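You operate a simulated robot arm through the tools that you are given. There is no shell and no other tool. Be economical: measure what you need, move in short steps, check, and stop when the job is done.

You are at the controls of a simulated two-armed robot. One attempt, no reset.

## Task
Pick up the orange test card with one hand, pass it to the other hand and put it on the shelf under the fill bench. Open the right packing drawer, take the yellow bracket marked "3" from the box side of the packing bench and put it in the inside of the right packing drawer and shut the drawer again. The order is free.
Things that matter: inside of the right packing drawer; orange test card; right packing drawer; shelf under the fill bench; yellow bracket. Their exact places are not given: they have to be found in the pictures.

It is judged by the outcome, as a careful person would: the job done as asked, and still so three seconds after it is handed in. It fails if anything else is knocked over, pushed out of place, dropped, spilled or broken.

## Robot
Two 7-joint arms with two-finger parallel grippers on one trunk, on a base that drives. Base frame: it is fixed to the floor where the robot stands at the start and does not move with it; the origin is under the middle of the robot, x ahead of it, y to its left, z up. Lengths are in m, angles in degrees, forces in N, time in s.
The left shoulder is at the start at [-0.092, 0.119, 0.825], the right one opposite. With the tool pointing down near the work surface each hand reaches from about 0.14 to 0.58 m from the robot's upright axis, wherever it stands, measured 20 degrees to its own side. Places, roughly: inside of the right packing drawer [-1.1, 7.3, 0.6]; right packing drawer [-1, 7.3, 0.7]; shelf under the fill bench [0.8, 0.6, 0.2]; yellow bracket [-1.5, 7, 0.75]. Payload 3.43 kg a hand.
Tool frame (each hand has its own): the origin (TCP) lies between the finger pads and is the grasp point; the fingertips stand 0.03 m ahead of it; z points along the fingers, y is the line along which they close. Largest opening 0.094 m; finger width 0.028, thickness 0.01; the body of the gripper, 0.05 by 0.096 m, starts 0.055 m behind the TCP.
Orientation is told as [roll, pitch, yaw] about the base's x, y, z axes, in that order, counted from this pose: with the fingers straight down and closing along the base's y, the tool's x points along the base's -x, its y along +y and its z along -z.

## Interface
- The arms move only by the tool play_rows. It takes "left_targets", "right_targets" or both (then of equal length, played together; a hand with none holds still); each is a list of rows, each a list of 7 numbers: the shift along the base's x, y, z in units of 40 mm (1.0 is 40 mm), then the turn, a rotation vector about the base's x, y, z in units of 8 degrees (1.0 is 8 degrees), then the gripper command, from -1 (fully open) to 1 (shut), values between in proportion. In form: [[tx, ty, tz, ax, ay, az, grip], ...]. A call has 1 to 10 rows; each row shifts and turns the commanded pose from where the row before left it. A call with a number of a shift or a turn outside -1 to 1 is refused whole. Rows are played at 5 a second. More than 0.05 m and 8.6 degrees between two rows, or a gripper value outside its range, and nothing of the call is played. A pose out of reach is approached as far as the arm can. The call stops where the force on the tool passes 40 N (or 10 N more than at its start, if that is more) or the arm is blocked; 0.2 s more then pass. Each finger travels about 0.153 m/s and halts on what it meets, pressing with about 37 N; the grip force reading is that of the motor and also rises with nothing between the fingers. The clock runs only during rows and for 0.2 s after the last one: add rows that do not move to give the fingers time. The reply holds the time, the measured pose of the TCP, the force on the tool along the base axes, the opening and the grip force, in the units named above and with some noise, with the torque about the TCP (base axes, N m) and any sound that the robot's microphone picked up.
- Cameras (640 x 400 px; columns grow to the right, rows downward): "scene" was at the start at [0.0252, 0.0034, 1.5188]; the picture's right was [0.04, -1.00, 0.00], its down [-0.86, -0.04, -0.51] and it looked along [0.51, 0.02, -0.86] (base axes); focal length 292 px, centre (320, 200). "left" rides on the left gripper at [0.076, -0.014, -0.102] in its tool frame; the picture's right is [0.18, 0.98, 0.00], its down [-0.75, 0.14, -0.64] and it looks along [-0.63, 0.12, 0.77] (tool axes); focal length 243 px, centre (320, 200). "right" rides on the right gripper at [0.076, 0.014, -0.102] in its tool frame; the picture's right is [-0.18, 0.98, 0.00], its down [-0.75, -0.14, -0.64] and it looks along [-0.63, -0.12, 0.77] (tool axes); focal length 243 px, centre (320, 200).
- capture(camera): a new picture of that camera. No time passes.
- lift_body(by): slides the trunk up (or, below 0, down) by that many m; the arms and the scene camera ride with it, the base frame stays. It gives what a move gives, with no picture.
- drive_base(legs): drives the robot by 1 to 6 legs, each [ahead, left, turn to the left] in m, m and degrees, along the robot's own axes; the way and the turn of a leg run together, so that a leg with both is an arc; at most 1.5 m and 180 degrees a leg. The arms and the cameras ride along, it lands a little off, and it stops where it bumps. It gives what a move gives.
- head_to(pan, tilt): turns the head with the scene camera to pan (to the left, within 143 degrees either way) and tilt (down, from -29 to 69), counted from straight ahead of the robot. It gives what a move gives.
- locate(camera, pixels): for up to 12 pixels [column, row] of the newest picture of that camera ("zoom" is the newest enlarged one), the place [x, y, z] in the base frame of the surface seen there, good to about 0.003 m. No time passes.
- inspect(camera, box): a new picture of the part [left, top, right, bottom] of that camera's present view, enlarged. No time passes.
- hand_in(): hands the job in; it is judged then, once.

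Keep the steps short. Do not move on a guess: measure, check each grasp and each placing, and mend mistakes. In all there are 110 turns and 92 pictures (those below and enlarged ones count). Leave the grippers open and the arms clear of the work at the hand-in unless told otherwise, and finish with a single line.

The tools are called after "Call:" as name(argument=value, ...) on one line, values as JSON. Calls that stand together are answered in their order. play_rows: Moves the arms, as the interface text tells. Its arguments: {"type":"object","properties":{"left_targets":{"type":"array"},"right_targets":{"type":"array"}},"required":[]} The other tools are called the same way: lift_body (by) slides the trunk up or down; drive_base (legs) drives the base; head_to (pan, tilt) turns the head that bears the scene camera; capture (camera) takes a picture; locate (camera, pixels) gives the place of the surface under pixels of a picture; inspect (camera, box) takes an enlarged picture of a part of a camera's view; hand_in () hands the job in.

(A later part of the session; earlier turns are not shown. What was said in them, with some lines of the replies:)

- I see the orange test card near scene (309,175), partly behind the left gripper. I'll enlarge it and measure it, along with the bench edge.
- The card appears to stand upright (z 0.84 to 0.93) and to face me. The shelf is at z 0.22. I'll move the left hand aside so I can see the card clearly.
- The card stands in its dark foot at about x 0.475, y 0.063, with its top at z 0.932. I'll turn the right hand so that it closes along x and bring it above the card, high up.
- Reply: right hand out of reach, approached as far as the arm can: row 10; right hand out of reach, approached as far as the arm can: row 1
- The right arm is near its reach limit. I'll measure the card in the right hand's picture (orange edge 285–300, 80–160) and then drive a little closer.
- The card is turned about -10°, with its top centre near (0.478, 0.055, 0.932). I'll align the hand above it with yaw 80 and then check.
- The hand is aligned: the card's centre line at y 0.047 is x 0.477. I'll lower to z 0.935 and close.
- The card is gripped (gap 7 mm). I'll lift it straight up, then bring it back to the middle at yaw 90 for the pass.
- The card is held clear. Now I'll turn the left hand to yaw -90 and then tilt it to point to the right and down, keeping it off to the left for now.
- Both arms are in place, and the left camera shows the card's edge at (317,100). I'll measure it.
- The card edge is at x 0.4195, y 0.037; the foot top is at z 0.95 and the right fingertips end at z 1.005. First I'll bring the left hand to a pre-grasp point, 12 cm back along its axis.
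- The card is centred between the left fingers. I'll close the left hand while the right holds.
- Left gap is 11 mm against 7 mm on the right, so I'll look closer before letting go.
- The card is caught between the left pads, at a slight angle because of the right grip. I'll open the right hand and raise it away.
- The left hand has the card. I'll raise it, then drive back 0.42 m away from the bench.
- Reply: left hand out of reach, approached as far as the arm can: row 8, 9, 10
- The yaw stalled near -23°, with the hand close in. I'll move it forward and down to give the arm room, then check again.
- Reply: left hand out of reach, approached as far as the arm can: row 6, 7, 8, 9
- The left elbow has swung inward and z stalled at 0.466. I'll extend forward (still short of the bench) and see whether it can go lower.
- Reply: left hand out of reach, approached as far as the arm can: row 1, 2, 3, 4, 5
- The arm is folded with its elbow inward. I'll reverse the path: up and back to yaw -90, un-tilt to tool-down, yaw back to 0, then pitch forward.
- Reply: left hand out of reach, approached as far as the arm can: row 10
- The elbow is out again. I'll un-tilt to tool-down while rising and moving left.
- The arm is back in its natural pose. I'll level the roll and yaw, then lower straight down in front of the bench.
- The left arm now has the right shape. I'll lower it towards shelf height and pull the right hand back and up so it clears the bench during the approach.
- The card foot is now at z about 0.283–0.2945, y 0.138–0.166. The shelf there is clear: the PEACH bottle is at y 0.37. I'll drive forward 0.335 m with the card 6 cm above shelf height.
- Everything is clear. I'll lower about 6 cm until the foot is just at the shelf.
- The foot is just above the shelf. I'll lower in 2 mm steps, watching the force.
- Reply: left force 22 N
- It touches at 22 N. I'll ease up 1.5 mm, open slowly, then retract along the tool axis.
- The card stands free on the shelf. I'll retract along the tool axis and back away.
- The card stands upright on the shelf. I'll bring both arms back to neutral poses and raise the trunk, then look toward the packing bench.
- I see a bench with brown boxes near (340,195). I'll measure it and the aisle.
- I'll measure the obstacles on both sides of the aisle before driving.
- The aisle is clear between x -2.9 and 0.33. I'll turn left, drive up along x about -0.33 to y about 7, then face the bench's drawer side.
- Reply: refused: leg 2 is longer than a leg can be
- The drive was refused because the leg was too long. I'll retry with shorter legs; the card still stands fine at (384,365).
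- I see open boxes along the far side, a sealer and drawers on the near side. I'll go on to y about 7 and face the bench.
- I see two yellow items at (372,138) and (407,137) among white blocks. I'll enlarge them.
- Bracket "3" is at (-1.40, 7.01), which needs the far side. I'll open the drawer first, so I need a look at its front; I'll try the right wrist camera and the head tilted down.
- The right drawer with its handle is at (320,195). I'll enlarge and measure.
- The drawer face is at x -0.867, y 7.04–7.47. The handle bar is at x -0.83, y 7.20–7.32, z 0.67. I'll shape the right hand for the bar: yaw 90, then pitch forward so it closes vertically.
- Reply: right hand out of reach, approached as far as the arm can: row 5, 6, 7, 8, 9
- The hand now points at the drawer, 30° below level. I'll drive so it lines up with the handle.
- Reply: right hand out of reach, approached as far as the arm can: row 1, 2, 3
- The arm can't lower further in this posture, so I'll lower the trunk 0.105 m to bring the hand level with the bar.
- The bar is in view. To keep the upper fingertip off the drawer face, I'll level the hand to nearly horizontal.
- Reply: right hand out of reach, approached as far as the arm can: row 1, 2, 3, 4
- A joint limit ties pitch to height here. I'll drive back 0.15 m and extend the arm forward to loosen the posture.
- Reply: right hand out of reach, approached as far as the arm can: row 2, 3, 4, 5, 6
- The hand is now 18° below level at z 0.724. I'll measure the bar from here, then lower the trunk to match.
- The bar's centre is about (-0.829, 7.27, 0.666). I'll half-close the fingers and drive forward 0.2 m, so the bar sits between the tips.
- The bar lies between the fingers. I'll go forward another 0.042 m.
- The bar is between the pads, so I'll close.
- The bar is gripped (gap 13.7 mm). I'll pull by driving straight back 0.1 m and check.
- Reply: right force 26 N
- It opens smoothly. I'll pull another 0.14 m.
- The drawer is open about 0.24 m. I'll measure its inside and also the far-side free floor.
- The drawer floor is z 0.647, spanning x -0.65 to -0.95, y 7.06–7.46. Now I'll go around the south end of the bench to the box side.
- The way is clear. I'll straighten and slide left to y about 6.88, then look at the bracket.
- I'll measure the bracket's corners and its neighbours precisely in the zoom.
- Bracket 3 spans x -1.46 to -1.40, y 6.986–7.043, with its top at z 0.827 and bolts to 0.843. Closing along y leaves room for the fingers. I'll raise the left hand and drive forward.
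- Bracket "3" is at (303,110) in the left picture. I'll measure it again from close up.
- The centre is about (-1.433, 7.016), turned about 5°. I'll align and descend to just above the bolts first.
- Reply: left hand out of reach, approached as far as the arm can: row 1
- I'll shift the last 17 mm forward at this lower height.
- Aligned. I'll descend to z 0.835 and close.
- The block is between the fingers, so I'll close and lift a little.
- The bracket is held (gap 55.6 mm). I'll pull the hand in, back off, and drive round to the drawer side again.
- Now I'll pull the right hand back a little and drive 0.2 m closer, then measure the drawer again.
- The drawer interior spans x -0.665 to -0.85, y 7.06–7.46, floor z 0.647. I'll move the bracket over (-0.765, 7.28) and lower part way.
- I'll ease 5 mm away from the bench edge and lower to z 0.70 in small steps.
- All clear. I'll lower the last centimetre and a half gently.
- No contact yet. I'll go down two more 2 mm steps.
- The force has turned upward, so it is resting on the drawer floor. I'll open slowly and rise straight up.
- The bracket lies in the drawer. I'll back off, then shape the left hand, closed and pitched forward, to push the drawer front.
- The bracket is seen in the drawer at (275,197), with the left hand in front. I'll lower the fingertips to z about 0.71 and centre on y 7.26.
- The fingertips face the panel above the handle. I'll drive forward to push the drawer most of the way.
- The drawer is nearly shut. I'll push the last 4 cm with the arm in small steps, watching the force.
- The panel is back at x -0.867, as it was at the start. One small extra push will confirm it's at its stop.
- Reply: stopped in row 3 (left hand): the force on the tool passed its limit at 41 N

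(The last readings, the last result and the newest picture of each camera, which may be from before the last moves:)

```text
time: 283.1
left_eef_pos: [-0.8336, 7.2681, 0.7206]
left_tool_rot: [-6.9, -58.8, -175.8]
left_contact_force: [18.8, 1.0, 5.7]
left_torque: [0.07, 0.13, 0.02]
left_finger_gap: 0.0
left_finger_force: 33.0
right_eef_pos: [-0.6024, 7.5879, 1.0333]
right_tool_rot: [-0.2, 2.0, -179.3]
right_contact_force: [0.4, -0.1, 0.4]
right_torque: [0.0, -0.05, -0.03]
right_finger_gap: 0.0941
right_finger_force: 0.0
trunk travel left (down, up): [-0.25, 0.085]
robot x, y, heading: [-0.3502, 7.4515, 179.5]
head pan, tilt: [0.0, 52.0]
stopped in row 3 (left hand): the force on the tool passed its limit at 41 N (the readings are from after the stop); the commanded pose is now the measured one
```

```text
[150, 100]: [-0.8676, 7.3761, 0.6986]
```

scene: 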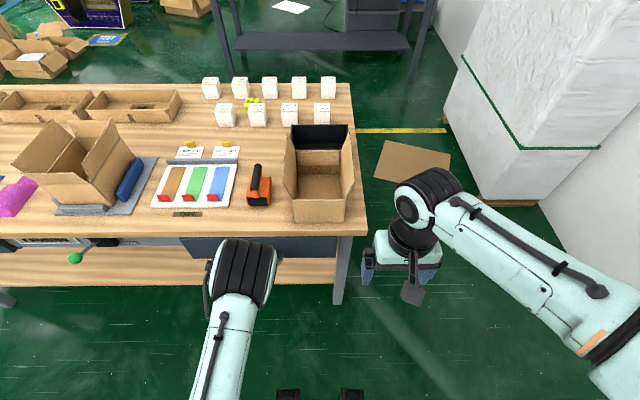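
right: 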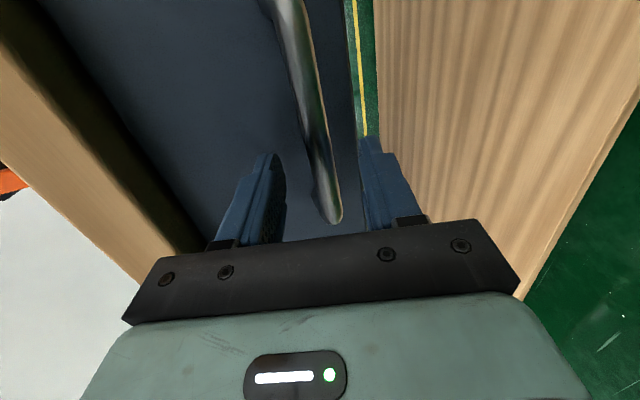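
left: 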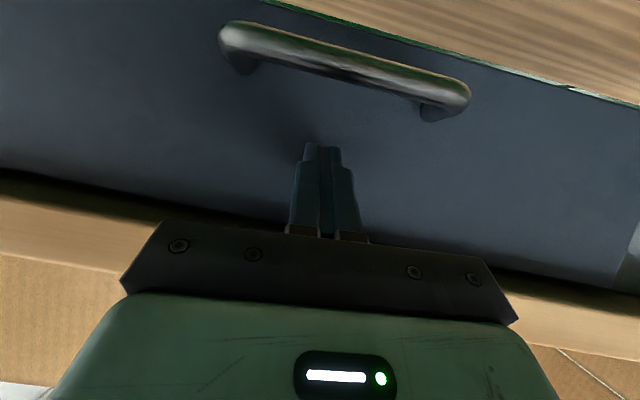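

The drawer is against its stop. I'll retract, back away, open the hand and check.

Call:
play_rows(left_targets=[[0.3, 0, 0, 0, 0, 0, 1], [0.8, 0, 0, 0, 0, 0, 1], [0.8, 0, 0, 0, 0, 0, 1]])

Call:
drive_base(legs=[[-0.3, 0, 0]])

Call:
play_rows(left_targets=[[0, 0, 0.3, 0, -1, 0, 0], [0, 0, 0.3, 0, -1, 0, -1], [0, 0, 0.3, 0, -1, 0, -1], [0, 0, 0.3, 0, -1, 0, -1], [0, 0, 0.3, 0, -1, 0, -1], [0, 0, 0, 0, -1, 0, -1], [0, 0, 0, 0, -1, 0, -1]])

Call:
capture(camera="scene")

```text
time: 283.9
left_eef_pos: [-0.7618, 7.2656, 0.7233]
left_tool_rot: [-7.0, -59.2, -175.7]
left_contact_force: [0.0, -0.5, 0.2]
left_torque: [0.01, 0.04, -0.01]
left_finger_gap: 0.0
left_finger_force: 32.6
right_eef_pos: [-0.6028, 7.588, 1.0339]
right_tool_rot: [0.1, 2.0, -179.3]
right_contact_force: [0.2, -1.2, 0.3]
right_torque: [0.04, -0.02, 0.05]
right_finger_gap: 0.094
right_finger_force: 0.1
trunk travel left (down, up): [-0.25, 0.085]
robot x, y, heading: [-0.3505, 7.4455, 179.4]
head pan, tilt: [0.0, 52.0]
```

```text
time: 285.9
left_eef_pos: [-0.4673, 7.2648, 0.7229]
left_tool_rot: [-7.0, -59.3, -175.5]
left_contact_force: [-0.1, -0.4, 0.0]
left_torque: [-0.02, -0.04, 0.01]
left_finger_gap: 0.0001
left_finger_force: 33.3
right_eef_pos: [-0.3095, 7.586, 1.0348]
right_tool_rot: [-0.1, 2.1, -179.4]
right_contact_force: [-0.2, -0.3, -0.2]
right_torque: [0.0, 0.02, -0.01]
right_finger_gap: 0.0938
right_finger_force: 0.0
trunk travel left (down, up): [-0.25, 0.085]
robot x, y, heading: [-0.0606, 7.444, 179.9]
head pan, tilt: [0.0, 52.0]
```

```text
time: 287.5
left_eef_pos: [-0.4674, 7.2635, 0.7815]
left_tool_rot: [-3.4, -3.2, -177.9]
left_contact_force: [0.8, 0.3, -0.1]
left_torque: [0.0, 0.0, 0.0]
left_finger_gap: 0.0939
left_finger_force: 0.1
right_eef_pos: [-0.3101, 7.5862, 1.034]
right_tool_rot: [0.0, 2.1, -179.3]
right_contact_force: [0.0, 0.0, 0.2]
right_torque: [0.02, -0.02, 0.05]
right_finger_gap: 0.0939
right_finger_force: 0.2
trunk travel left (down, up): [-0.25, 0.085]
robot x, y, heading: [-0.0603, 7.4476, 179.4]
head pan, tilt: [0.0, 52.0]
```

```text
16 pictures are left
```

scene: 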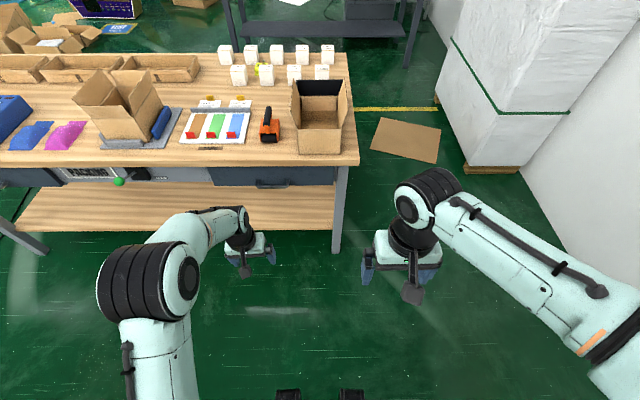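

The drawer is shut, the bench is undisturbed, and both grippers are open and clear. The card was still standing on the shelf when last seen. I'll hand in now.

Call:
hand_in()

```text
The job is handed in.
```

The orange test card was passed from the right hand to the left and stands on the shelf under the fill bench, and bracket "3" is in the shut right packing drawer.
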